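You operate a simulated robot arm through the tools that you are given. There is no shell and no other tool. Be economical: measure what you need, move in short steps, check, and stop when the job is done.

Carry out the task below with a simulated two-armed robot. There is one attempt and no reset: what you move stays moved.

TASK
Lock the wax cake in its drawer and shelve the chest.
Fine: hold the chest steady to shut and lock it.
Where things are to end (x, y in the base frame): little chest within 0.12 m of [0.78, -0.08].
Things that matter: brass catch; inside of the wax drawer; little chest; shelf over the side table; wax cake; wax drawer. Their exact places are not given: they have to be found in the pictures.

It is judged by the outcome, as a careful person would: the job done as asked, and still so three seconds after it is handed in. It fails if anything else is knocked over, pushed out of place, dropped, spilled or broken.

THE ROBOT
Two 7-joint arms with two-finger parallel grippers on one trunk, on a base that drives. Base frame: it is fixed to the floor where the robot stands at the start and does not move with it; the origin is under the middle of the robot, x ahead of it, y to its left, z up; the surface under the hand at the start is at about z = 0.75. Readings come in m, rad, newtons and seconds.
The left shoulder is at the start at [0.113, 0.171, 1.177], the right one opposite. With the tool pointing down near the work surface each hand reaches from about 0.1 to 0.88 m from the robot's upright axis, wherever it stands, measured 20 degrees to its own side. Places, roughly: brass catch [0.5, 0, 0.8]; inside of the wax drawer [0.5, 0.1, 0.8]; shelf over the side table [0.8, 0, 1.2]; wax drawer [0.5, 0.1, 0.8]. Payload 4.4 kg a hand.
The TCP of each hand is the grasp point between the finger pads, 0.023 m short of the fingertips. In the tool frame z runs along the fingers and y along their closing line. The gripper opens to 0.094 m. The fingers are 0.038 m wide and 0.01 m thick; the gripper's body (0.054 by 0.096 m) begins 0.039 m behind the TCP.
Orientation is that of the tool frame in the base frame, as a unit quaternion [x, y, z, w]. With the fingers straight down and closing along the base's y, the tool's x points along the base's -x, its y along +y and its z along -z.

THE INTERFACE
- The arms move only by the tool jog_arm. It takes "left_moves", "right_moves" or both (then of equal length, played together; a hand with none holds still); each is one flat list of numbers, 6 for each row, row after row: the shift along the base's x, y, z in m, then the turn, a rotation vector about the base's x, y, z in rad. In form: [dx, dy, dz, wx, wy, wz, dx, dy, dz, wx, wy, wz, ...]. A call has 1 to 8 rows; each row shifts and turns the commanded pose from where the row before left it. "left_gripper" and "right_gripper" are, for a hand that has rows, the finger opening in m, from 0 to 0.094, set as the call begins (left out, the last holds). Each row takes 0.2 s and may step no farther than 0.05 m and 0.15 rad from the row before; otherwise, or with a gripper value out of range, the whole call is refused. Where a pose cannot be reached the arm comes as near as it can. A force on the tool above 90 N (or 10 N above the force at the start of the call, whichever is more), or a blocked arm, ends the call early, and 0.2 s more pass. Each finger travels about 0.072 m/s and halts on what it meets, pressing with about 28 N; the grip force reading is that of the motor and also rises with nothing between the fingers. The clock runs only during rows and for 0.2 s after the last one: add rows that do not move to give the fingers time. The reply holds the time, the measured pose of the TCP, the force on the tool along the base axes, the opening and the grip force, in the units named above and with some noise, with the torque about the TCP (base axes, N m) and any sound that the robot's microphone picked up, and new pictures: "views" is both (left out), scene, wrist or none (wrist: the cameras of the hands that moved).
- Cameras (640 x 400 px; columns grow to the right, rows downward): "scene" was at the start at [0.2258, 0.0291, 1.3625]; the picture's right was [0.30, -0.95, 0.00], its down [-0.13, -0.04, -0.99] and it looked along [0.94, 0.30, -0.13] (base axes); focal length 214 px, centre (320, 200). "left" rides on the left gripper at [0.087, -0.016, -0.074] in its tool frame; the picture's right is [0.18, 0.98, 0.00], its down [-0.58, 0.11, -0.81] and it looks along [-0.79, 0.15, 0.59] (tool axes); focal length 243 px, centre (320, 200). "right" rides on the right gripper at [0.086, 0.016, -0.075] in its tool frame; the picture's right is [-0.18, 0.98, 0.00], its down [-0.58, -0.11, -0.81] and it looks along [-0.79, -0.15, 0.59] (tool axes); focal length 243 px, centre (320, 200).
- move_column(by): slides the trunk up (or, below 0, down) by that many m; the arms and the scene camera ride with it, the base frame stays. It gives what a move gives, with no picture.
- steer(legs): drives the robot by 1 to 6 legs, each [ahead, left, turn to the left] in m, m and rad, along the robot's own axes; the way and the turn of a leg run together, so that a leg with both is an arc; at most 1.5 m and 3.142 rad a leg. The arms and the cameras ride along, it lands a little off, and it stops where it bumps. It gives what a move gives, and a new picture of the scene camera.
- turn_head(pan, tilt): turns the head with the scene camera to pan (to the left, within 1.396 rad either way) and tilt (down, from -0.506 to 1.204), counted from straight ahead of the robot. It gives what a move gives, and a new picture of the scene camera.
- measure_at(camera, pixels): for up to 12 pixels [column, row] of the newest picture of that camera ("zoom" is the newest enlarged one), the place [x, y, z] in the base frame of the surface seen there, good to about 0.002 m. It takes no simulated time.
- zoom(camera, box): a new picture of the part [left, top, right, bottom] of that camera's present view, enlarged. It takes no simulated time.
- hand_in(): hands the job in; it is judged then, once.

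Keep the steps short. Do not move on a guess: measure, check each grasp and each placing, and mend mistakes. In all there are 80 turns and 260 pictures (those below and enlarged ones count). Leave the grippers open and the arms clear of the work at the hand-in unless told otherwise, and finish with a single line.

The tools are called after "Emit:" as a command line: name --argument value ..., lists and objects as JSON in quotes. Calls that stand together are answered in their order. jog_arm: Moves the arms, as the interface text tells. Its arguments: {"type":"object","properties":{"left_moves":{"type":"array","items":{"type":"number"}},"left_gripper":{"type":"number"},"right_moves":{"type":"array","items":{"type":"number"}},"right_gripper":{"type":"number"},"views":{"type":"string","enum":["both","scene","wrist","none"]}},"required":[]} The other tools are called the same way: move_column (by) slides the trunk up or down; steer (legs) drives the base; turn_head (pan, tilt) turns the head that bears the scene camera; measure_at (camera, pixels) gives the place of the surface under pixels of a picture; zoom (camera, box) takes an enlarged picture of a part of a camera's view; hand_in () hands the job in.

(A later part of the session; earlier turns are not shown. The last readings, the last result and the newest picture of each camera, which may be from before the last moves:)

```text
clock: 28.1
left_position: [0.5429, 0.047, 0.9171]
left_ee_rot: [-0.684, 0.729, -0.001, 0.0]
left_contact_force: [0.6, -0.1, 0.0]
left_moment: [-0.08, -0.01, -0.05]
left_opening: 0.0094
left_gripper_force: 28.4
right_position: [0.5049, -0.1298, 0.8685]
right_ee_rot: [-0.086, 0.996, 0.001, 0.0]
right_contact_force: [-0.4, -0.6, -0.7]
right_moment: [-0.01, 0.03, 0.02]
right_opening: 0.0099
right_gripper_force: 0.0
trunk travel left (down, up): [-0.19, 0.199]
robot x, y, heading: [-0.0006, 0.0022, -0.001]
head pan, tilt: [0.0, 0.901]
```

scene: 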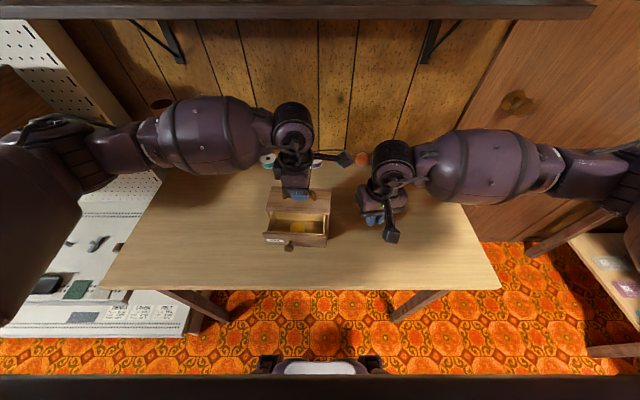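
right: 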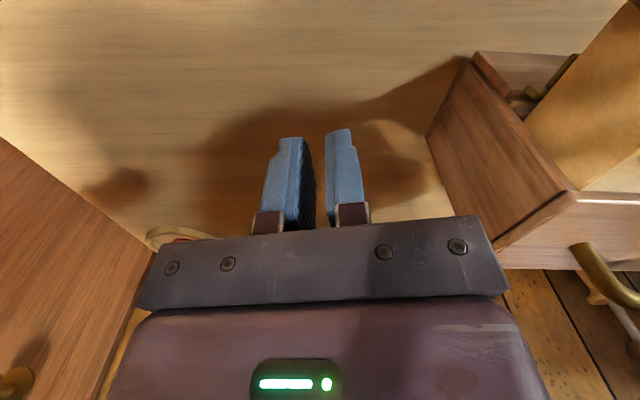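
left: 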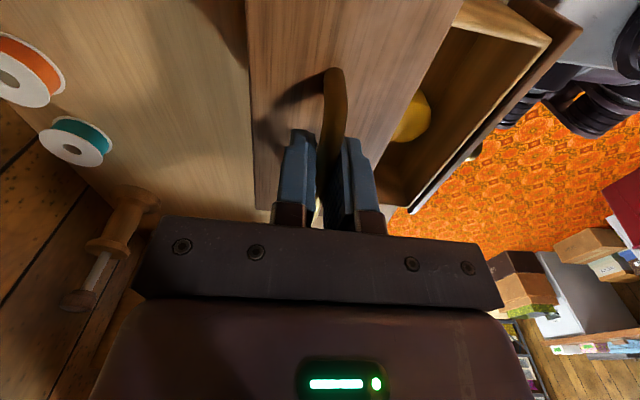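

Handle gripped (opening 0.009). Now bring the right hand round to the front, tilting it so the fingertips point forward-down and its body stays away from the left hand.

Emit:
jog_arm --right_moves '[-0.045, -0.01, 0.01, 0, 0, -0.12, -0.045, -0.01, 0.01, 0, 0, -0.12, -0.045, 0, 0.01, 0, -0.12, 0, -0.0, 0.045, 0, 0, -0.12, 0, 0, 0.045, 0, 0, -0.12, 0, 0, 0.045, 0, 0, -0.12, 0, 0, 0.045, 0, 0, -0.12, 0, 0, 0, 0, 0, 0, 0]' --right_gripper 0.0 --views "both"

```text
clock: 29.9
left_position: [0.5425, 0.0475, 0.9183]
left_ee_rot: [-0.684, 0.73, 0.0, 0.0]
left_contact_force: [-0.4, -2.7, 0.0]
left_moment: [0.04, 0.03, 0.03]
left_opening: 0.009
left_gripper_force: 28.5
right_position: [0.3871, 0.0456, 0.8913]
right_ee_rot: [0.004, 0.956, 0.011, 0.293]
right_contact_force: [-0.1, -0.6, 0.7]
right_moment: [-0.02, -0.02, 0.01]
right_opening: 0.0003
right_gripper_force: 28.0
right hand out of reach, approached as far as the arm can: row 3
trunk travel left (down, up): [-0.19, 0.199]
robot x, y, heading: [-0.0056, -0.0013, -0.001]
head pan, tilt: [0.0, 0.901]
```

scene: 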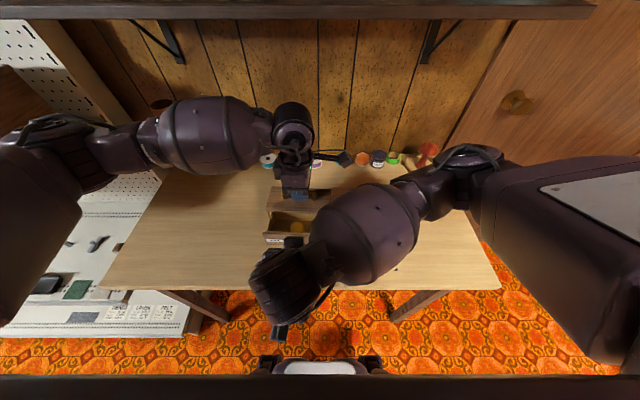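
right: 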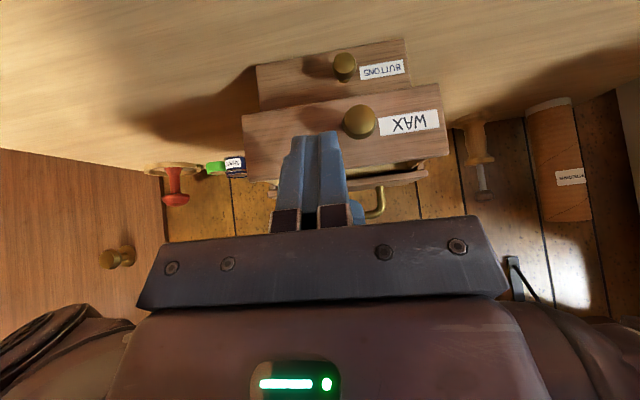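

Lower to z≈0.862, then push forward gently watching force.

Emit:
jog_arm --right_moves '[0, 0, -0.03, 0, 0, 0, 0.015, 0, 0, 0, 0, 0, 0.015, 0, 0, 0, 0, 0, 0.015, 0, 0, 0, 0, 0, 0.01, 0, 0, 0, 0, 0, 0.005, 0, 0, 0, 0, 0]' --views "both"

```text
clock: 31.3
left_position: [0.5434, 0.0478, 0.9181]
left_ee_rot: [-0.684, 0.73, -0.001, 0.001]
left_contact_force: [0.0, -0.3, 0.1]
left_moment: [-0.09, -0.01, -0.01]
left_opening: 0.0089
left_gripper_force: 27.4
right_position: [0.4467, 0.0452, 0.8636]
right_ee_rot: [0.004, 0.957, 0.011, 0.291]
right_contact_force: [0.2, 0.0, -0.6]
right_moment: [0.02, 0.0, 0.02]
right_opening: 0.0003
right_gripper_force: 28.1
trunk travel left (down, up): [-0.19, 0.199]
robot x, y, heading: [-0.0008, 0.0012, -0.001]
head pan, tilt: [0.0, 0.901]
```

scene: 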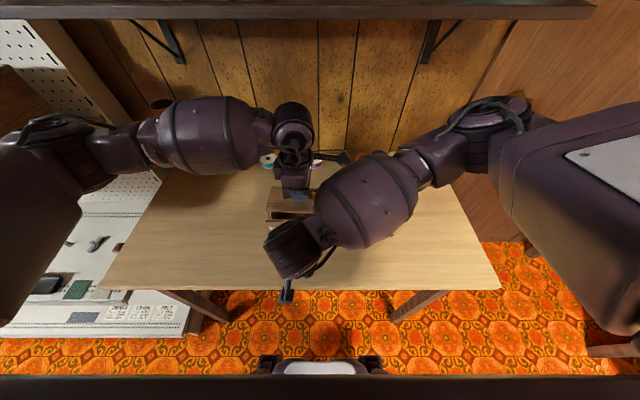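
right: 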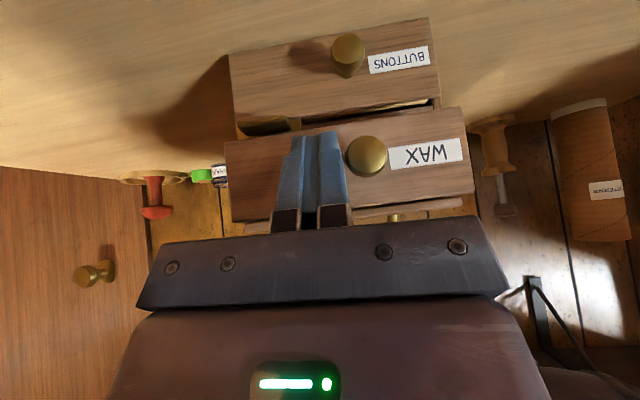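

Drawer is moving in with little force. Push another ~0.02 m.

Emit:
jog_arm --right_moves '[0.007, 0, 0, 0, 0, 0, 0.006, 0, 0, 0, 0, 0, 0.005, 0, 0, 0, 0, 0, 0.004, 0, 0, 0, 0, 0, 0, 0, 0, 0, 0, 0]' --views "wrist"

Emit:
zoom --camera "right" --box '[200, 0, 520, 200]'

```text
clock: 32.5
left_position: [0.5424, 0.0468, 0.9175]
left_ee_rot: [-0.684, 0.73, 0.0, 0.001]
left_contact_force: [0.9, -0.8, -0.3]
left_moment: [0.11, 0.02, 0.02]
left_opening: 0.0092
left_gripper_force: 27.5
right_position: [0.4693, 0.0448, 0.8633]
right_ee_rot: [0.004, 0.956, 0.011, 0.292]
right_contact_force: [-0.7, -0.4, 0.5]
right_moment: [-0.01, -0.01, -0.02]
right_opening: 0.0001
right_gripper_force: 28.0
trunk travel left (down, up): [-0.19, 0.199]
robot x, y, heading: [0.0006, -0.002, 0.005]
head pan, tilt: [0.0, 0.901]
```

right: 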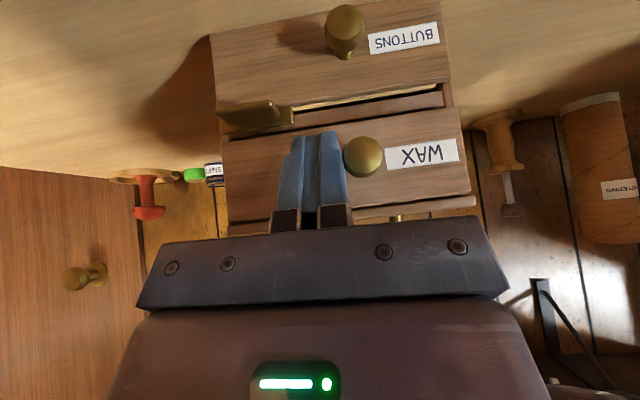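

```text
2.00 times, centred on (360, 100) of right
```

zoom: 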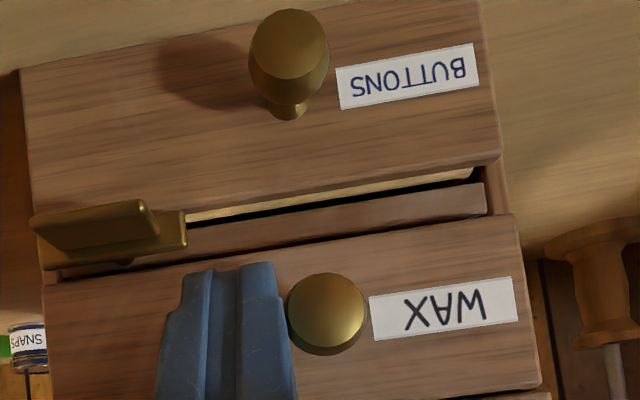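

Emit:
measure_at --camera "zoom" --pixels '[[100, 300], [450, 250], [300, 240], [130, 160], [45, 255], [182, 230], [95, 215], [60, 240], [148, 240], [125, 262], [35, 218], [150, 205]]'

```text
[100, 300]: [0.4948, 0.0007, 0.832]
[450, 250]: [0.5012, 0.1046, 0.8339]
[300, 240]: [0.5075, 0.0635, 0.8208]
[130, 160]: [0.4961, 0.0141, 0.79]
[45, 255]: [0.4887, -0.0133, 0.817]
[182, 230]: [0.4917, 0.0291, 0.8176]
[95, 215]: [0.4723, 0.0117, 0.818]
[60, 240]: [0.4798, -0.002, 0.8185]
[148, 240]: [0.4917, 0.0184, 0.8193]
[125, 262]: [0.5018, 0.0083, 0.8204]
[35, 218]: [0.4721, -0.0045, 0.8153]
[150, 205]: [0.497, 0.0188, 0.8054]
```

The wax drawer face (0.495) is flush with the lower one: shut. The catch is a plate y −0.015…0.030 at z≈0.817 with a fin; pivot ≈(0.5, 0.0075, 0.8165). I'll measure its edges and the knobs before turning it.

Emit:
measure_at --camera "zoom" --pixels '[[290, 50], [255, 70], [325, 60], [285, 100], [328, 313], [292, 310], [180, 215], [180, 245], [170, 248], [140, 210], [155, 232], [60, 265]]'

Emit:
zoom --camera "right" --box '[205, 85, 315, 154]'

```text
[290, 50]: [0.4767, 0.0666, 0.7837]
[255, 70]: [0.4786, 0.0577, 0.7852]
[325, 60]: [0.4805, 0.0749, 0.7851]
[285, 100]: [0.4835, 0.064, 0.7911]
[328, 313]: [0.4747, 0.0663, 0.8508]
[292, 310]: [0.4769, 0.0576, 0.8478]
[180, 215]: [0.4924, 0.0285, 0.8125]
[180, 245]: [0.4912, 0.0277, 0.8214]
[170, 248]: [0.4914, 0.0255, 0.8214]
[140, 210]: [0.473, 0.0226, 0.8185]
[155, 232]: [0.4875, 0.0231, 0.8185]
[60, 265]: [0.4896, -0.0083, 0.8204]
```

```text
5.80 times, centred on (260, 120) of right
```

zoom: 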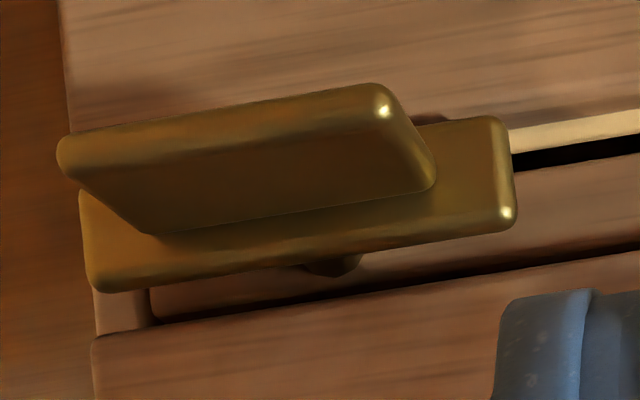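

Clear view: plate ±0.022 about the pivot with fin. I'll back off, reduce the tilt to ~0.3 rad, and set closed fingertips just above the plate's left end (y≈0.031).

Emit:
jog_arm --right_moves '[-0.03, 0, 0, 0, 0, 0, 0, -0.007, 0, 0, 0.15, -0.03, 0, -0.007, -0.005, 0, 0.15, -0.03, 0.015, 0, -0.007, 0, 0, 0, 0.013, 0, 0, 0, 0, 0, 0, 0, 0, 0, 0, 0]' --views "wrist"

Emit:
zoom --camera "right" --box '[200, 60, 440, 210]'

```text
refused: row 2 steps farther than a row can; nothing moved
```

```text
2.67 times, centred on (320, 135) of right
```

zoom: 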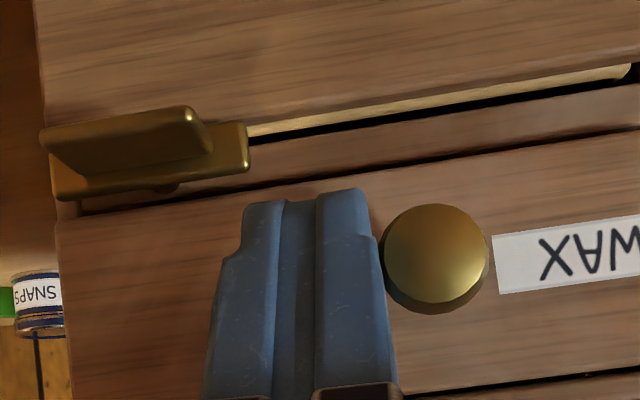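

Emit:
jog_arm --right_moves '[-0.03, 0, 0, 0, 0, 0, 0, -0.007, 0, 0, 0.14, -0.03, 0, -0.007, -0.005, 0, 0.14, -0.03, 0.015, 0, -0.007, 0, 0, 0, 0.013, 0, 0, 0, 0, 0, 0, 0, 0, 0, 0, 0]' --views "wrist"

Emit:
zoom --camera "right" --box '[200, 40, 440, 190]'

```text
clock: 33.9
left_position: [0.5433, 0.046, 0.9177]
left_ee_rot: [-0.684, 0.73, -0.001, 0.001]
left_contact_force: [-0.5, 0.6, 1.1]
left_moment: [0.05, -0.02, -0.03]
left_opening: 0.009
left_gripper_force: 27.6
right_position: [0.4674, 0.0304, 0.8505]
right_ee_rot: [0.035, 0.987, 0.002, 0.156]
right_contact_force: [0.0, 0.3, 0.3]
right_moment: [-0.02, -0.01, -0.01]
right_opening: 0.0
right_gripper_force: 28.0
trunk travel left (down, up): [-0.19, 0.199]
robot x, y, heading: [0.0024, 0.001, -0.003]
head pan, tilt: [0.0, 0.901]
```

right: 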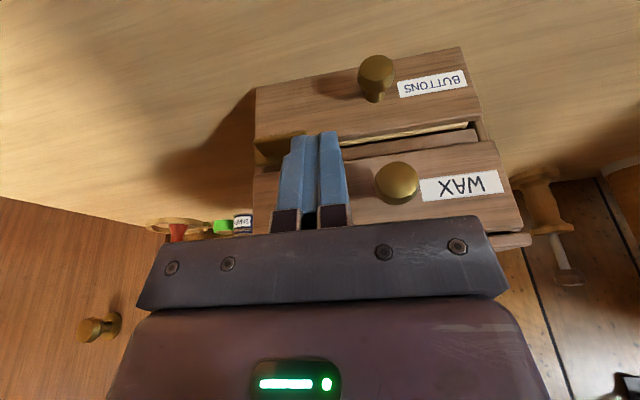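

```text
2.67 times, centred on (320, 115) of right
```

zoom: 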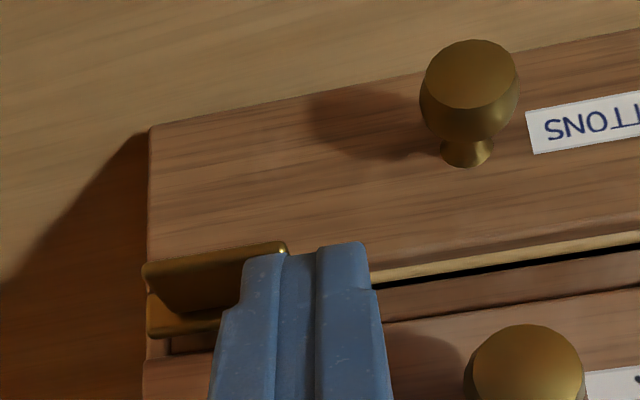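

Fingertips sit just above the plate's left end. Press down ~20 mm in small steps.

Emit:
jog_arm --right_moves '[0.002, 0, -0.006, 0, 0, 0, 0, 0, -0.006, 0, 0, 0, 0, 0, -0.005, 0, 0, 0, 0, 0, -0.005, 0, 0, 0]' --views "wrist"

Emit:
zoom --camera "right" --box '[200, 40, 440, 190]'

```text
clock: 34.9
left_position: [0.5368, 0.0474, 0.9208]
left_ee_rot: [-0.683, 0.73, -0.001, 0.003]
left_contact_force: [-15.7, 7.3, -22.8]
left_moment: [0.16, 0.05, -1.1]
left_opening: 0.01
left_gripper_force: 28.7
right_position: [0.4681, 0.0319, 0.8376]
right_ee_rot: [0.033, 0.986, 0.006, 0.164]
right_contact_force: [-8.1, -13.0, 88.4]
right_moment: [-1.06, -0.49, -0.19]
right_opening: 0.0
right_gripper_force: 27.7
trunk travel left (down, up): [-0.19, 0.199]
robot x, y, heading: [-0.0012, 0.0015, -0.003]
head pan, tilt: [0.0, 0.901]
```

right: 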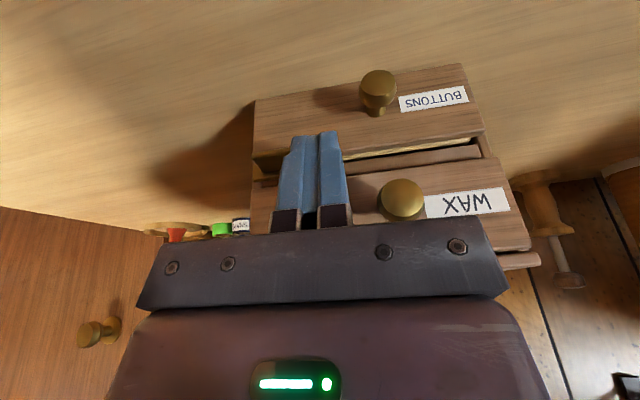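

```text
2.67 times, centred on (320, 115) of right
```

zoom: 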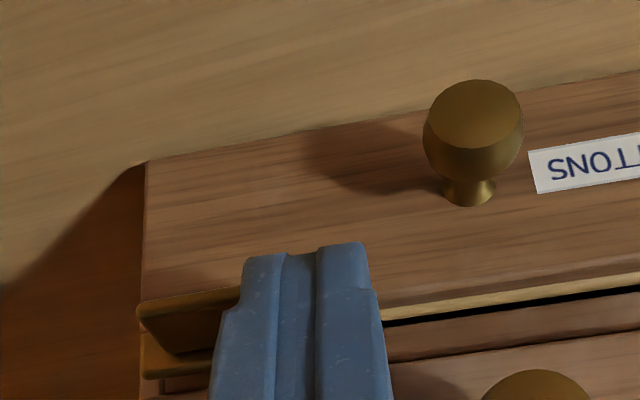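

88 N and it didn't turn: that direction is against a stop. Back off straight up at once; the other way (right end down) must be the locking sense.

Emit:
jog_arm --right_moves '[0, 0, 0.01, 0, 0, 0, 0, 0, 0.012, 0, 0, 0, -0.02, 0, 0.005, 0, 0, 0, -0.02, 0, 0, 0, 0, 0, 0, 0, 0, 0, 0, 0]' --views "both"

Emit:
zoom --camera "right" --box '[200, 20, 520, 220]'

```text
clock: 36.1
left_position: [0.5437, 0.0465, 0.9206]
left_ee_rot: [-0.685, 0.729, -0.001, 0.002]
left_contact_force: [6.8, 1.5, 24.1]
left_moment: [-0.17, -0.02, 0.15]
left_opening: 0.0091
left_gripper_force: 28.4
right_position: [0.4285, 0.029, 0.855]
right_ee_rot: [0.034, 0.987, 0.002, 0.156]
right_contact_force: [0.3, 0.5, -0.1]
right_moment: [0.01, 0.02, 0.03]
right_opening: 0.0
right_gripper_force: 28.3
trunk travel left (down, up): [-0.19, 0.199]
robot x, y, heading: [-0.0032, 0.0005, 0.005]
head pan, tilt: [0.0, 0.901]
```

scene: 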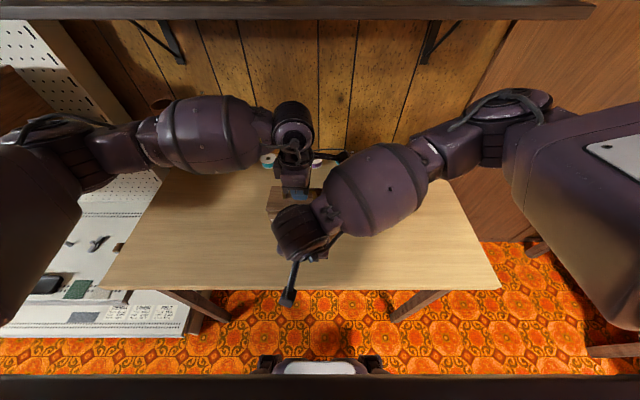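
right: 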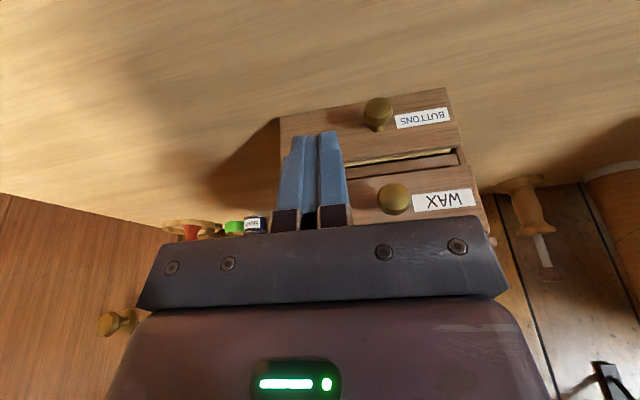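

```text
2.00 times, centred on (360, 120) of right
```

zoom: 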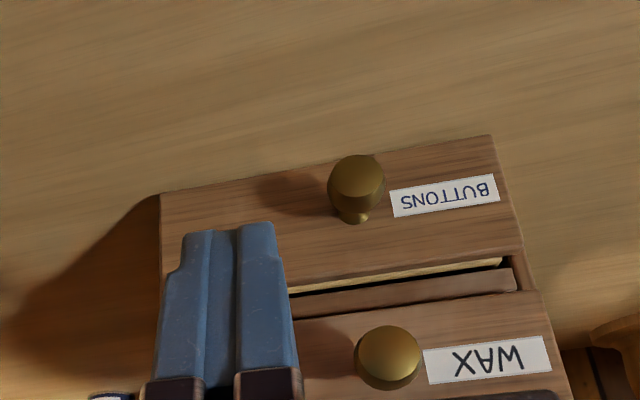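

Handle grip slid up ~3 mm; relax the left hand by +3 mm. Move the right hand to the right to look at the catch and aim at its right end.

Emit:
jog_arm --left_moves '[0, 0, 0.0033, 0, 0, 0, 0, 0, 0, 0, 0, 0, 0, 0, 0, 0, 0, 0, 0, 0, 0, 0, 0, 0]' --right_moves '[0, -0.035, 0.005, 0, 0, 0, 0, -0.035, 0, 0, 0, 0, 0, 0, 0, 0, 0, 0, 0, 0, 0, 0, 0, 0]' --views "wrist"

Emit:
zoom --camera "right" --box '[320, 40, 560, 190]'

```text
clock: 37.1
left_position: [0.5417, 0.0466, 0.9202]
left_ee_rot: [-0.683, 0.731, 0.001, 0.0]
left_contact_force: [0.3, -2.5, 0.1]
left_moment: [-0.15, 0.02, -0.01]
left_opening: 0.0092
left_gripper_force: 28.0
right_position: [0.4299, -0.0396, 0.8594]
right_ee_rot: [0.034, 0.987, 0.001, 0.155]
right_contact_force: [0.3, -0.1, 0.6]
right_moment: [0.02, 0.01, 0.01]
right_opening: 0.0
right_gripper_force: 28.5
trunk travel left (down, up): [-0.19, 0.199]
robot x, y, heading: [0.0003, 0.0015, 0.0]
head pan, tilt: [0.0, 0.901]
```

right: 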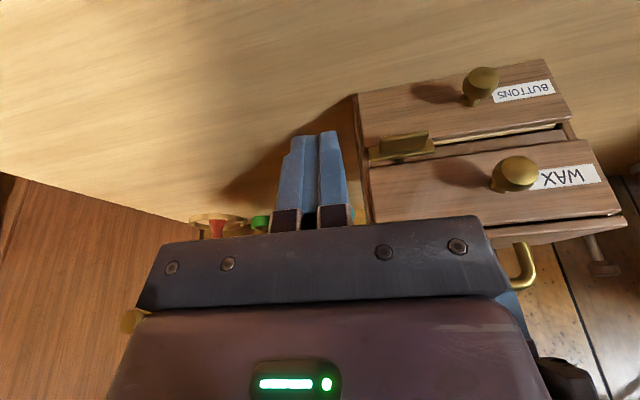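
left: 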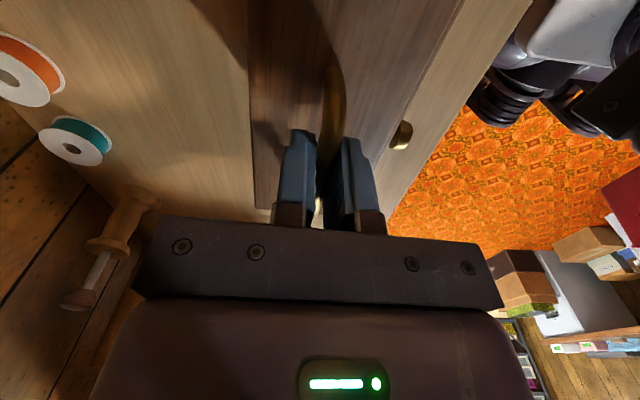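

```text
2.67 times, centred on (440, 115) of right
```

zoom: 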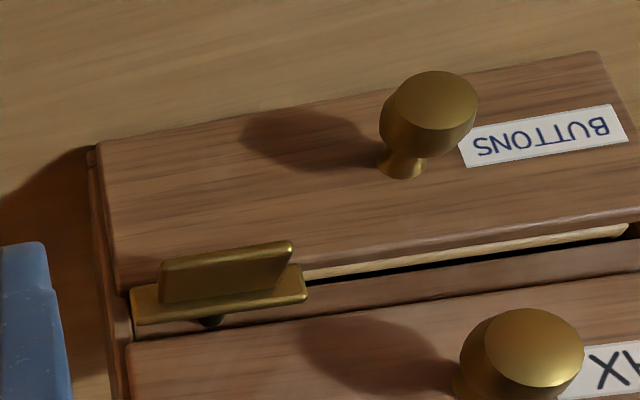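

Emit:
measure_at --camera "zoom" --pixels '[[135, 310], [303, 290], [165, 290], [290, 247], [163, 265], [210, 320], [220, 255], [220, 306], [145, 370], [115, 270], [128, 335]]'

```text
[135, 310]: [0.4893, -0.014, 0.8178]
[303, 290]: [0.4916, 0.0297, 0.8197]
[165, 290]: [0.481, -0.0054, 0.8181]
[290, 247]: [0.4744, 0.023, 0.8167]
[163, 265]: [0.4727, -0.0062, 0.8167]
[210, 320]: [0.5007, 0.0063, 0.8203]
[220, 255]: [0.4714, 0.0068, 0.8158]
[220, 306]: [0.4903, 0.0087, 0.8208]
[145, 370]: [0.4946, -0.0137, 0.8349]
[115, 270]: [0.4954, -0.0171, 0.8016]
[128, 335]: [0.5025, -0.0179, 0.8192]
```

Same pose. Now put the closed fingertips over the right end (centre y≈−0.018) and press down carefully.

Emit:
jog_arm --right_moves '[0.019, 0.011, -0.004, 0, 0, 0, 0.019, 0.0105, -0.005, 0, 0, 0, 0, 0, -0.006, 0, 0, 0, 0, 0, -0.006, 0, 0, 0, 0, 0, -0.004, 0, 0, 0]' --views "wrist"

Emit:
zoom --camera "right" --box '[240, 40, 480, 190]'

```text
clock: 38.3
left_position: [0.5441, 0.0474, 0.9201]
left_ee_rot: [-0.684, 0.73, -0.001, 0.001]
left_contact_force: [0.4, 1.7, -7.5]
left_moment: [0.34, -0.06, -0.12]
left_opening: 0.0094
left_gripper_force: 27.4
right_position: [0.4667, -0.0184, 0.8342]
right_ee_rot: [0.034, 0.987, 0.002, 0.156]
right_contact_force: [0.5, -1.3, 1.4]
right_moment: [-0.01, -0.09, -0.03]
right_opening: 0.0
right_gripper_force: 27.7
trunk travel left (down, up): [-0.19, 0.199]
robot x, y, heading: [-0.0012, -0.0022, -0.001]
head pan, tilt: [0.0, 0.901]
```

right: 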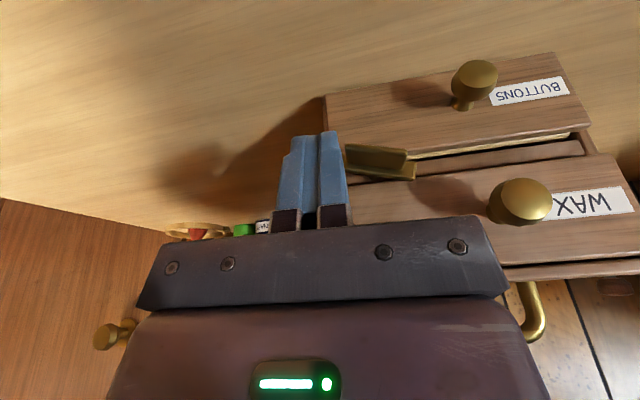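

```text
2.67 times, centred on (360, 115) of right
```

zoom: 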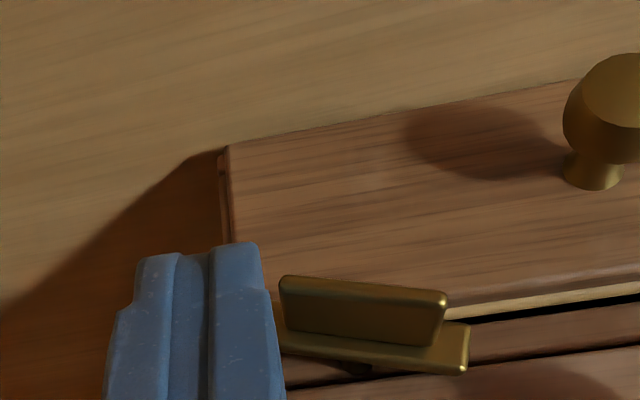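

It turns freely this way. Continue down ~10 mm, then sweep +y.

Emit:
jog_arm --right_moves '[0, 0, -0.006, 0, 0, 0, 0, 0, -0.006, 0, 0, 0, 0, 0.003, -0.003, 0, 0, 0, 0, 0.004, -0.002, 0, 0, 0, 0, 0, 0, 0, 0, 0]' --views "wrist"

Emit:
zoom --camera "right" --box '[240, 40, 480, 190]'

```text
clock: 39.5
left_position: [0.5436, 0.0481, 0.9207]
left_ee_rot: [-0.684, 0.73, 0.0, 0.002]
left_contact_force: [0.6, 4.6, -7.0]
left_moment: [0.57, -0.05, -0.23]
left_opening: 0.0088
left_gripper_force: 28.0
right_position: [0.467, -0.0126, 0.8184]
right_ee_rot: [0.034, 0.987, 0.001, 0.157]
right_contact_force: [-0.2, -4.3, 2.9]
right_moment: [0.03, -0.11, -0.1]
right_opening: 0.0
right_gripper_force: 28.0
trunk travel left (down, up): [-0.19, 0.199]
robot x, y, heading: [0.0005, -0.0, 0.002]
head pan, tilt: [0.0, 0.901]
```

right: 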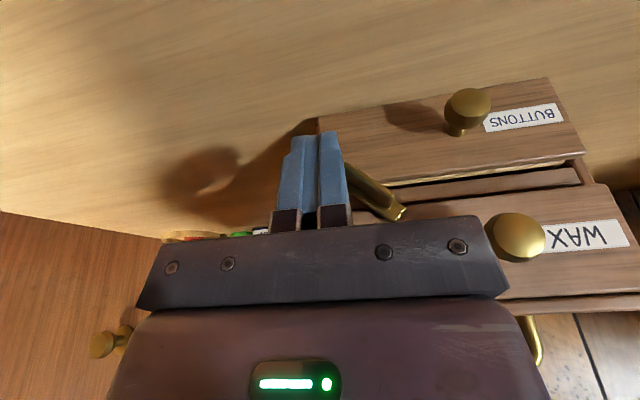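

```text
2.67 times, centred on (360, 115) of right
```

zoom: 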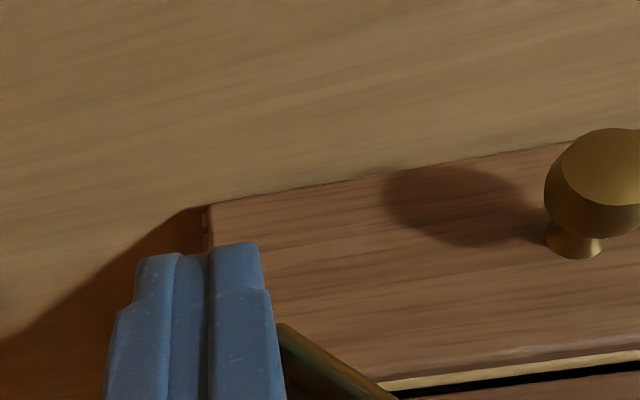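

About 50° turned. Sweep +y another ~11 mm.

Emit:
jog_arm --right_moves '[0, 0.003, -0.002, 0, 0, 0, 0, 0.003, -0.002, 0, 0, 0, 0, 0.003, 0, 0, 0, 0, 0, 0.002, 0, 0, 0, 0, 0, 0, 0, 0, 0, 0]' --views "wrist"

Emit:
zoom --camera "right" --box '[280, 90, 520, 240]'

```text
clock: 40.7
left_position: [0.5422, 0.0476, 0.9235]
left_ee_rot: [-0.684, 0.729, -0.001, 0.002]
left_contact_force: [2.5, 20.6, -1.9]
left_moment: [0.24, 0.01, -1.02]
left_opening: 0.0101
left_gripper_force: 28.1
right_position: [0.4654, 0.0009, 0.8174]
right_ee_rot: [0.033, 0.987, 0.002, 0.158]
right_contact_force: [-6.9, -25.0, 35.2]
right_moment: [0.88, -1.53, -0.73]
right_opening: 0.0
right_gripper_force: 28.3
trunk travel left (down, up): [-0.19, 0.199]
robot x, y, heading: [0.0032, -0.0002, 0.001]
head pan, tilt: [0.0, 0.901]
```

right: 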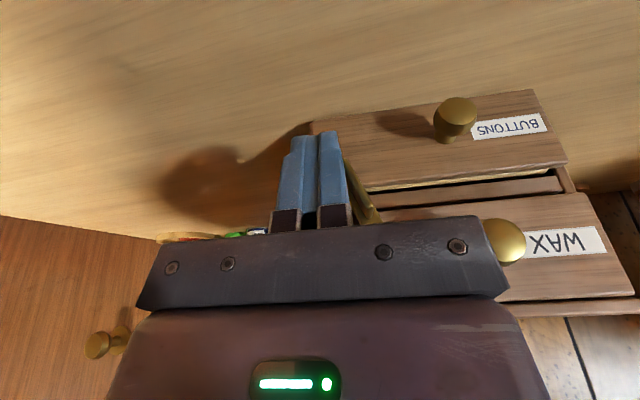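

```text
2.67 times, centred on (400, 165) of right
```

zoom: 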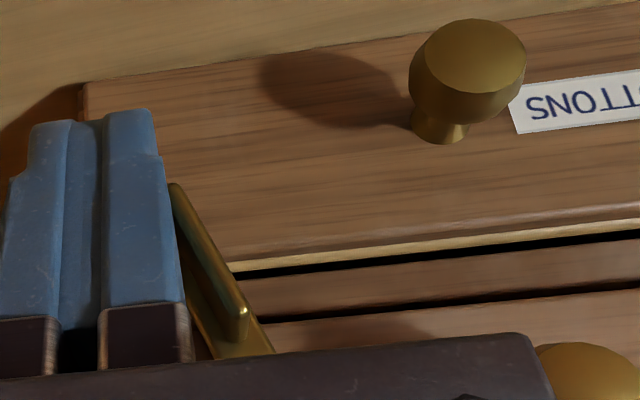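

Forces rose (25 N sideways) and the catch is at ~70°; the chest may have slid a little under the left grip. Back off to the right and out, then look.

Emit:
jog_arm --right_moves '[0, -0.01, 0.002, 0, 0, 0, 0, -0.01, 0.002, 0, 0, 0, -0.03, 0, 0.01, 0, -0.1, 0, -0.01, 0, 0.01, 0, -0.1, 0, 0, 0, 0, 0, -0.1, 0, 0, 0, 0, 0, 0, 0]' --views "both"

Emit:
zoom --camera "right" --box '[260, 20, 580, 220]'

```text
clock: 42.1
left_position: [0.5427, 0.0467, 0.9217]
left_ee_rot: [-0.684, 0.73, -0.002, 0.001]
left_contact_force: [4.4, 4.8, 16.2]
left_moment: [-0.51, -0.01, 0.14]
left_opening: 0.0092
left_gripper_force: 28.1
right_position: [0.4254, -0.021, 0.8398]
right_ee_rot: [0.034, 0.953, 0.006, 0.302]
right_contact_force: [0.8, 0.3, 0.5]
right_moment: [0.0, 0.02, 0.0]
right_opening: 0.0001
right_gripper_force: 28.4
trunk travel left (down, up): [-0.19, 0.199]
robot x, y, heading: [-0.0026, 0.0004, -0.002]
head pan, tilt: [0.0, 0.901]
```

scene: 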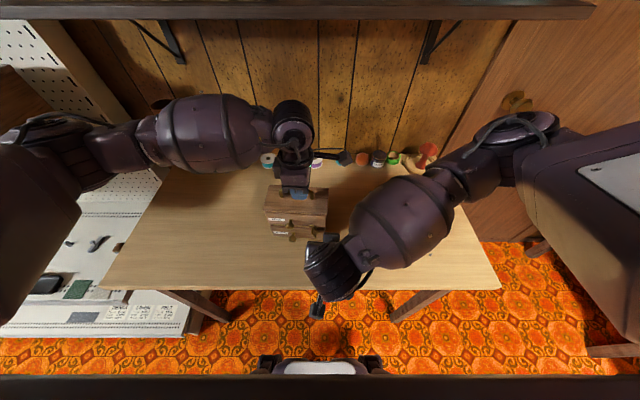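
right: 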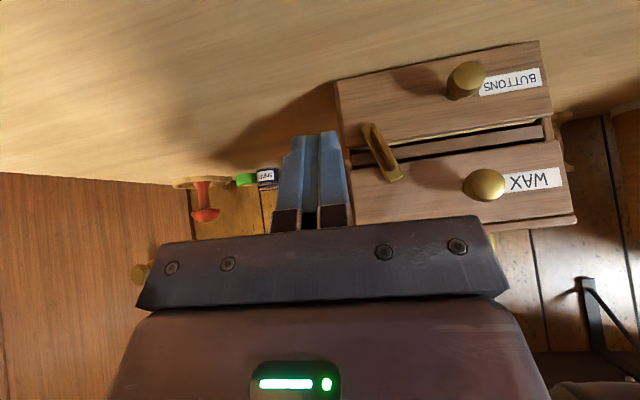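

```text
2.00 times, centred on (420, 120) of right
```

zoom: 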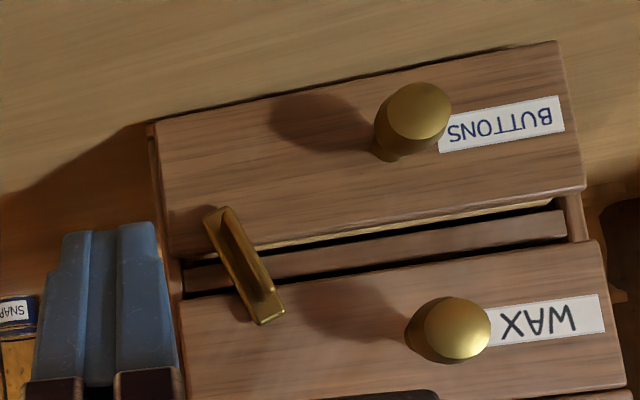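

Emit:
measure_at --camera "zoom" --pixels '[[210, 215], [262, 318], [228, 212], [268, 290], [250, 270], [230, 230], [225, 275], [412, 110], [450, 330], [400, 330], [200, 180], [200, 340]]'

```text
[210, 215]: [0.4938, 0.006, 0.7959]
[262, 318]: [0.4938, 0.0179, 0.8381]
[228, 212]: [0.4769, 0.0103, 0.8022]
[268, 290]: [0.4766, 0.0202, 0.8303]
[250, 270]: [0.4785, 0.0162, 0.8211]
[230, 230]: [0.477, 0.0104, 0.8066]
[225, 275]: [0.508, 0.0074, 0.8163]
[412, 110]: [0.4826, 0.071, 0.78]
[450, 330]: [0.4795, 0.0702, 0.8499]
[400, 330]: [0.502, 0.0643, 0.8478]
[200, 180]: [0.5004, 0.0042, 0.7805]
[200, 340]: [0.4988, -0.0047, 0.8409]
```

Chest slid ~5 mm; the catch is 16° short of vertical. I'll straddle it with open fingers (centre y 0.013) and close to square it up.

Emit:
jog_arm --right_moves '[0, 0.034, 0, 0, 0, 0, 0, 0, -0.02, 0, 0, 0, 0.02, 0, 0, 0, 0, 0, 0.022, 0, 0, 0, 0, 0, 0, 0, 0, 0, 0, 0]' --right_gripper 0.05 --left_moves '[0, 0, 0.002, 0, 0, 0, 0, 0, 0, 0, 0, 0, 0, 0, 0, 0, 0, 0, 0, 0, 0, 0, 0, 0, 0, 0, 0, 0, 0, 0]' --views "wrist"

Emit:
zoom --camera "right" --box '[200, 60, 440, 210]'

```text
clock: 43.3
left_position: [0.5433, 0.0467, 0.9222]
left_ee_rot: [-0.683, 0.73, 0.001, 0.0]
left_contact_force: [-0.2, 0.0, -5.1]
left_moment: [-0.07, 0.04, 0.0]
left_opening: 0.0091
left_gripper_force: 28.2
right_position: [0.468, 0.0153, 0.8184]
right_ee_rot: [0.033, 0.953, 0.007, 0.301]
right_contact_force: [0.3, 0.5, 0.7]
right_moment: [0.04, -0.03, 0.03]
right_opening: 0.0501
right_gripper_force: 0.0
trunk travel left (down, up): [-0.19, 0.199]
robot x, y, heading: [-0.001, -0.0014, -0.001]
head pan, tilt: [0.0, 0.901]
```

right: 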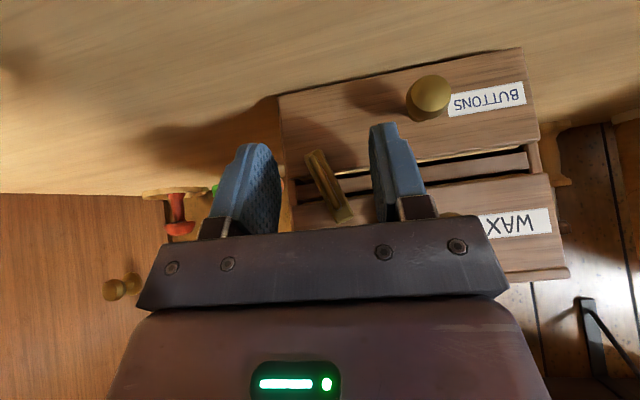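
left: 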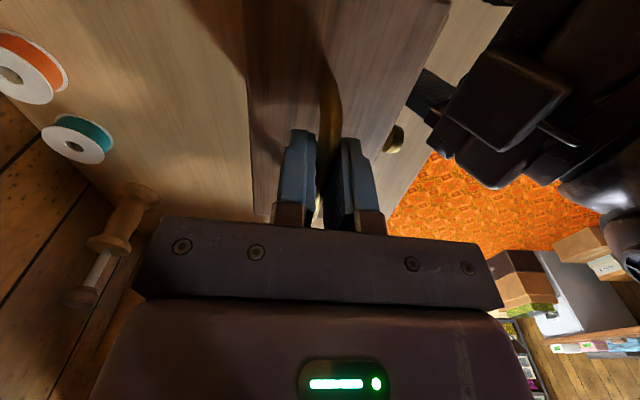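

```text
2.67 times, centred on (320, 135) of right
```

zoom: 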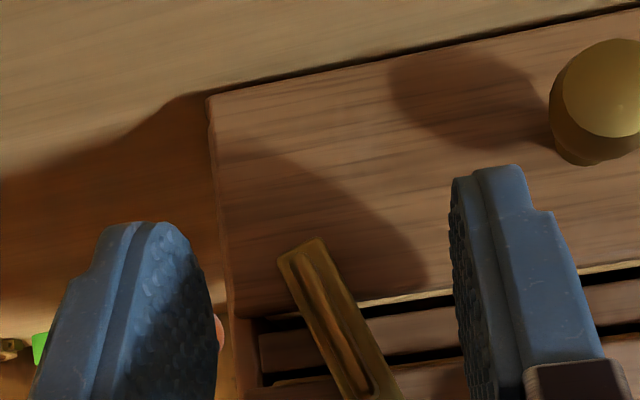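

Fingers straddle the catch. Close to square it; also lower the left hand 2 mm so the chest rests.

Emit:
jog_arm --right_moves '[0, 0, 0, 0, 0, 0, 0, 0, 0, 0, 0, 0, 0, 0, 0, 0, 0, 0, 0, 0, 0, 0, 0, 0]' --right_gripper 0.0 --left_moves '[0, 0, -0.002, 0, 0, 0, 0, 0, 0, 0, 0, 0, 0, 0, 0, 0, 0, 0, 0, 0, 0, 0, 0, 0]' --views "wrist"

Emit:
zoom --camera "right" --box '[200, 60, 440, 210]'

```text
clock: 44.3
left_position: [0.543, 0.0475, 0.9226]
left_ee_rot: [-0.684, 0.73, -0.001, 0.0]
left_contact_force: [1.0, 2.3, -2.3]
left_moment: [0.06, 0.02, -0.07]
left_opening: 0.0092
left_gripper_force: 27.9
right_position: [0.4676, 0.0146, 0.8193]
right_ee_rot: [0.033, 0.953, 0.007, 0.301]
right_contact_force: [0.5, -1.5, -1.9]
right_moment: [-0.01, 0.06, -0.07]
right_opening: 0.0115
right_gripper_force: 28.4
trunk travel left (down, up): [-0.19, 0.199]
robot x, y, heading: [-0.0007, -0.0021, 0.002]
head pan, tilt: [0.0, 0.901]
```

right: 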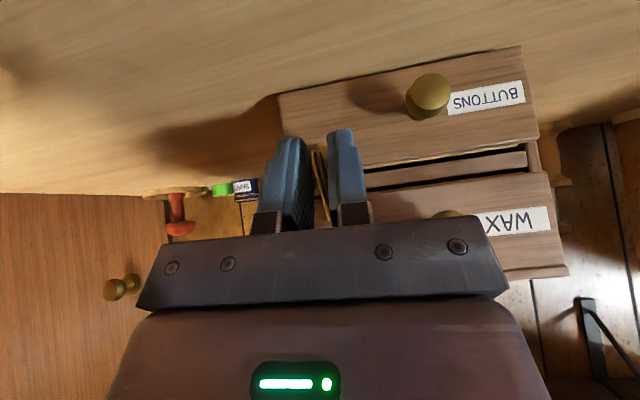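
left: 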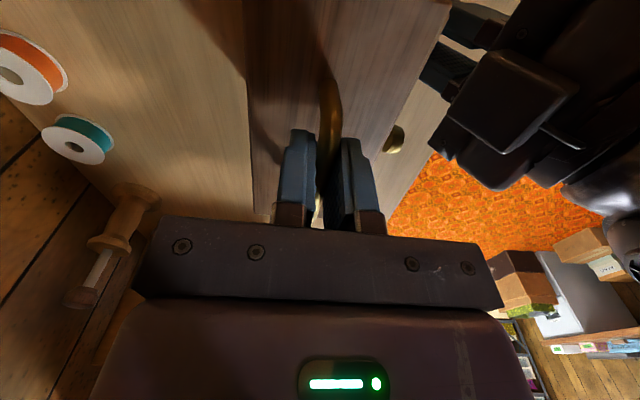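

```text
2.67 times, centred on (320, 135) of right
```

zoom: 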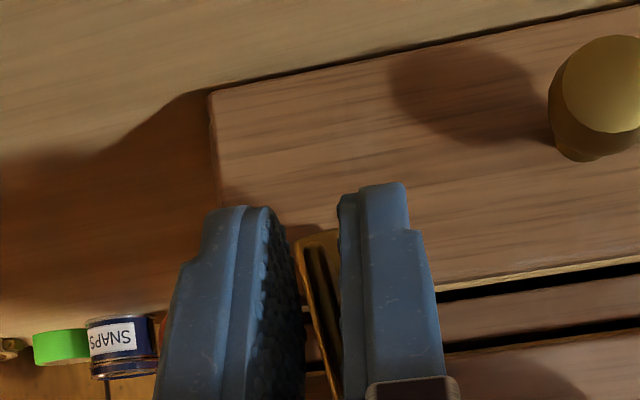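

Closed to 0.0115 (about the plate's own width). Release, back out and check.

Emit:
jog_arm --right_moves '[0, 0, 0, 0, 0, 0, 0, 0, 0, 0, 0, 0, -0.03, 0, 0, 0, 0, 0, -0.01, -0.03, 0.01, 0, 0, 0, 0, 0, 0, 0, 0, 0]' --right_gripper 0.05 --views "wrist"

Emit:
zoom --camera "right" --box '[260, 40, 580, 240]'

```text
clock: 45.5
left_position: [0.5442, 0.048, 0.9216]
left_ee_rot: [-0.683, 0.73, 0.0, 0.0]
left_contact_force: [0.1, 0.7, -3.5]
left_moment: [-0.04, 0.04, -0.01]
left_opening: 0.0092
left_gripper_force: 27.7
right_position: [0.4282, -0.0144, 0.8293]
right_ee_rot: [0.033, 0.953, 0.006, 0.302]
right_contact_force: [-0.2, 0.0, -0.5]
right_moment: [0.0, -0.02, -0.02]
right_opening: 0.0502
right_gripper_force: 0.1
trunk travel left (down, up): [-0.19, 0.199]
robot x, y, heading: [0.0012, 0.0016, 0.0]
head pan, tilt: [0.0, 0.901]
```

right: 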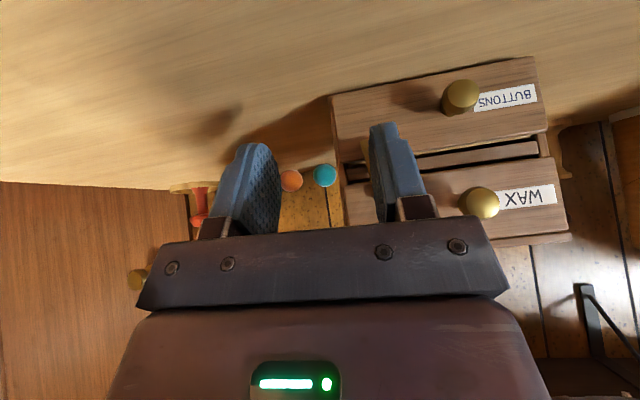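

```text
2.00 times, centred on (420, 140) of right
```

zoom: 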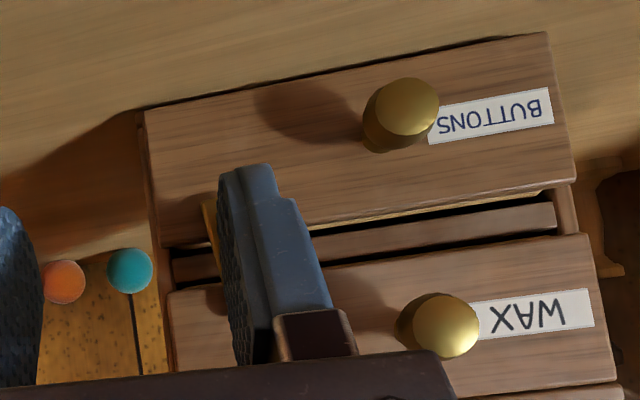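

Emit:
jog_arm --right_moves '[-0.01, -0.04, 0.01, 0, 0, 0, 0, -0.015, 0, 0, 0, 0, 0, 0, 0, 0, 0, 0]' --views "both"

Emit:
zoom --camera "right" --box '[360, 40, 600, 190]'

```text
clock: 46.3
left_position: [0.5441, 0.0471, 0.921]
left_ee_rot: [-0.684, 0.729, -0.001, 0.0]
left_contact_force: [0.2, 0.6, -4.3]
left_moment: [-0.14, 0.0, 0.0]
left_opening: 0.0089
left_gripper_force: 28.1
right_position: [0.4169, -0.0708, 0.8387]
right_ee_rot: [0.033, 0.953, 0.006, 0.302]
right_contact_force: [0.2, 0.7, 0.3]
right_moment: [0.02, -0.02, 0.02]
right_opening: 0.0503
right_gripper_force: 0.1
trunk travel left (down, up): [-0.19, 0.199]
robot x, y, heading: [-0.0012, 0.002, 0.005]
head pan, tilt: [0.0, 0.901]
```

scene: 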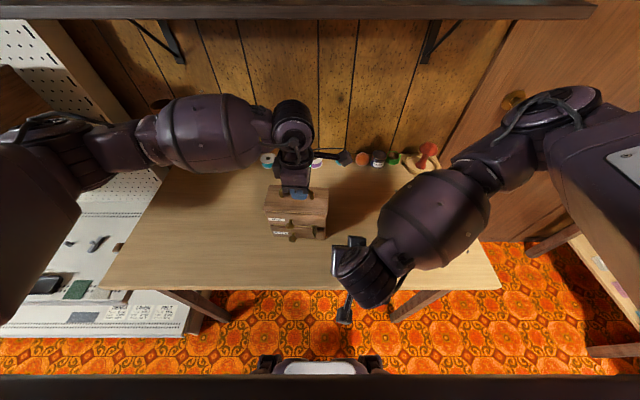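
right: 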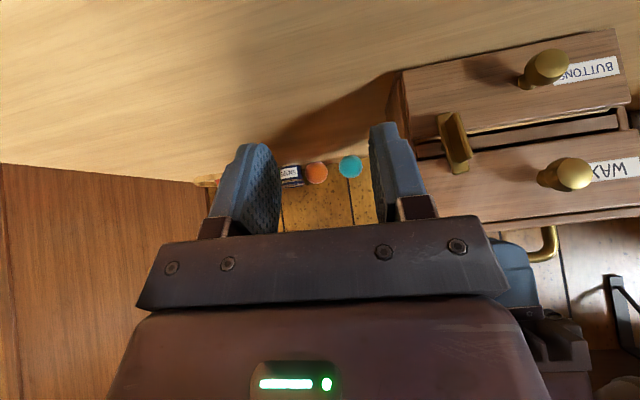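

```text
2.67 times, centred on (480, 115) of right
```

zoom: 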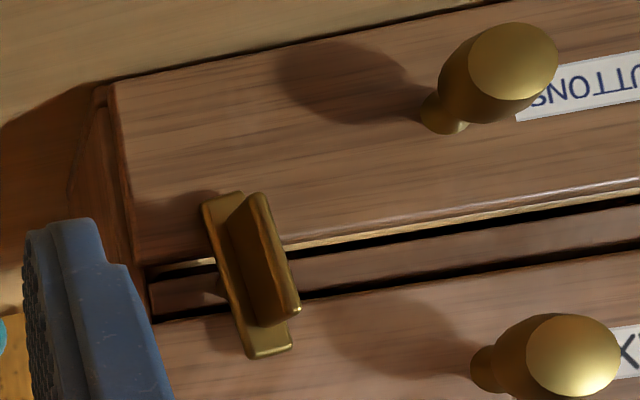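

Emit:
measure_at --camera "zoom" --pixels '[[208, 210], [262, 352], [232, 200], [288, 345], [180, 350], [200, 150], [160, 298], [160, 240], [105, 110]]'

```text
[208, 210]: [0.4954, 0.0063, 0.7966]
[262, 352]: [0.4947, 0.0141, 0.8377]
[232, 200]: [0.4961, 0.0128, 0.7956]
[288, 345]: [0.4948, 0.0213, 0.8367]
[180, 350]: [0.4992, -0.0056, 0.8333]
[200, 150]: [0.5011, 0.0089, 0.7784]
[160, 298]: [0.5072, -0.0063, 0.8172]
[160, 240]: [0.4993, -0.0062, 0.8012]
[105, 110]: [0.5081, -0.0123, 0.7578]
```

The catch still leans ~11° from upright, and the chest seems slightly lifted by the left hand (−4 N). Lower the left hand 3 mm and re-check.

Emit:
jog_arm --left_moves '[0, 0, -0.003, 0, 0, 0, 0, 0, 0, 0, 0, 0, 0, 0, 0, 0, 0, 0]' --views "none"

Emit:
zoom --camera "right" --box '[370, 20, 640, 220]'

```text
clock: 47.1
left_position: [0.5442, 0.0472, 0.921]
left_ee_rot: [-0.684, 0.73, -0.003, 0.002]
left_contact_force: [3.7, 3.7, 16.1]
left_moment: [-0.68, 0.03, 0.11]
left_opening: 0.0093
left_gripper_force: 27.7
right_position: [0.4189, -0.07, 0.8407]
right_ee_rot: [0.033, 0.953, 0.007, 0.302]
right_contact_force: [-0.4, -0.3, -0.5]
right_moment: [0.01, 0.0, 0.0]
right_opening: 0.0502
right_gripper_force: 0.0
trunk travel left (down, up): [-0.19, 0.199]
robot x, y, heading: [0.0023, 0.0018, 0.005]
head pan, tilt: [0.0, 0.901]
```

```text
2.00 times, centred on (505, 120) of right
```

zoom: 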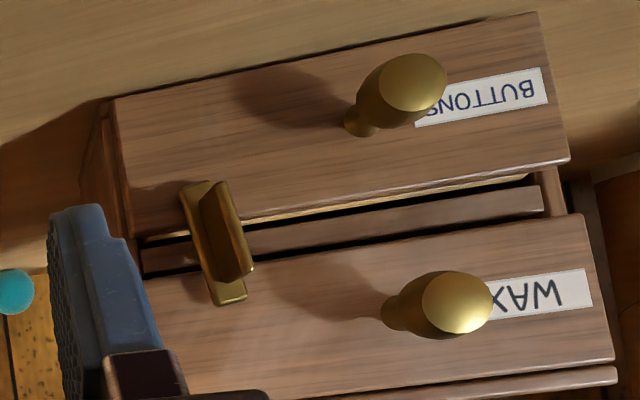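

Emit:
measure_at --camera "zoom" --pixels '[[120, 104], [534, 18], [566, 158], [136, 232], [580, 219], [152, 285], [190, 188], [236, 300], [222, 303], [215, 183], [608, 358]]'

```text
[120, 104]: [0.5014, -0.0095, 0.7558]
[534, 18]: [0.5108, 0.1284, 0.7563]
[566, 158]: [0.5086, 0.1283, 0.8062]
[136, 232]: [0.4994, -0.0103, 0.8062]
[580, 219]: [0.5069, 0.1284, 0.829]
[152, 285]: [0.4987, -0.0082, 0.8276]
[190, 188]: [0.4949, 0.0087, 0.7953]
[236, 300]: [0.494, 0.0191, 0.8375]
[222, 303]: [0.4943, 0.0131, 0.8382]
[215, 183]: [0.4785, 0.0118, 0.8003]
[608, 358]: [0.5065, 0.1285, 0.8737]
```

Chest is upright side-to-side; relieve the left hand (+2 mm). Bring the right hand back with less tilt and higher (z≈0.828, palm above the knob), straddling the fin for a full-length squeeze.

Emit:
jog_arm --left_moves '[0, 0, 0.002, 0, 0, 0, 0, 0, 0, 0, 0, 0, 0, 0, 0, 0, 0, 0, 0, 0, 0, 0, 0, 0, 0, 0, 0, 0, 0, 0, 0, 0, 0, 0, 0, 0]' --right_moves '[0, 0.042, 0.01, 0, 0.1, 0, 0, 0.042, 0.005, 0, 0.1, 0, 0, 0, -0.015, 0, 0.1, 0, 0.025, 0, -0.007, 0, 0, 0, 0.0255, 0, -0.004, 0, 0, 0, 0, 0, 0, 0, 0, 0]' --right_gripper 0.05 --views "wrist"

```text
clock: 48.5
left_position: [0.5428, 0.0474, 0.9209]
left_ee_rot: [-0.684, 0.73, 0.0, 0.0]
left_contact_force: [4.0, 4.5, 11.5]
left_moment: [-0.15, 0.01, 0.05]
left_opening: 0.0088
left_gripper_force: 27.5
right_position: [0.4684, 0.012, 0.8266]
right_ee_rot: [0.034, 0.987, 0.001, 0.156]
right_contact_force: [0.3, 1.1, -0.2]
right_moment: [0.04, -0.02, 0.01]
right_opening: 0.0498
right_gripper_force: 0.0
trunk travel left (down, up): [-0.19, 0.199]
robot x, y, heading: [0.0002, -0.0013, 0.001]
head pan, tilt: [0.0, 0.901]
```

right: 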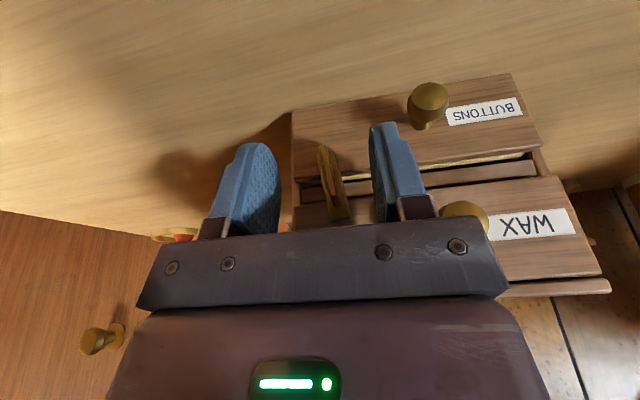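
left: 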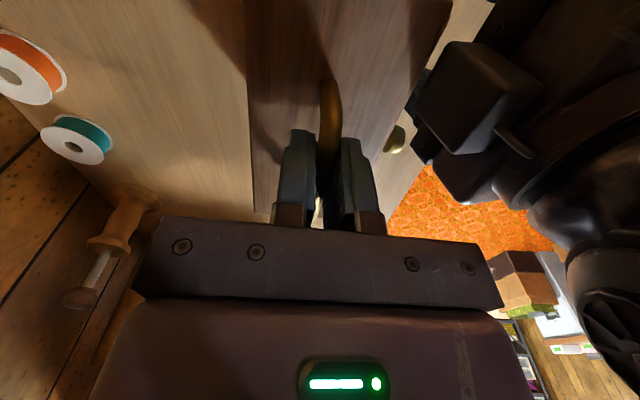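

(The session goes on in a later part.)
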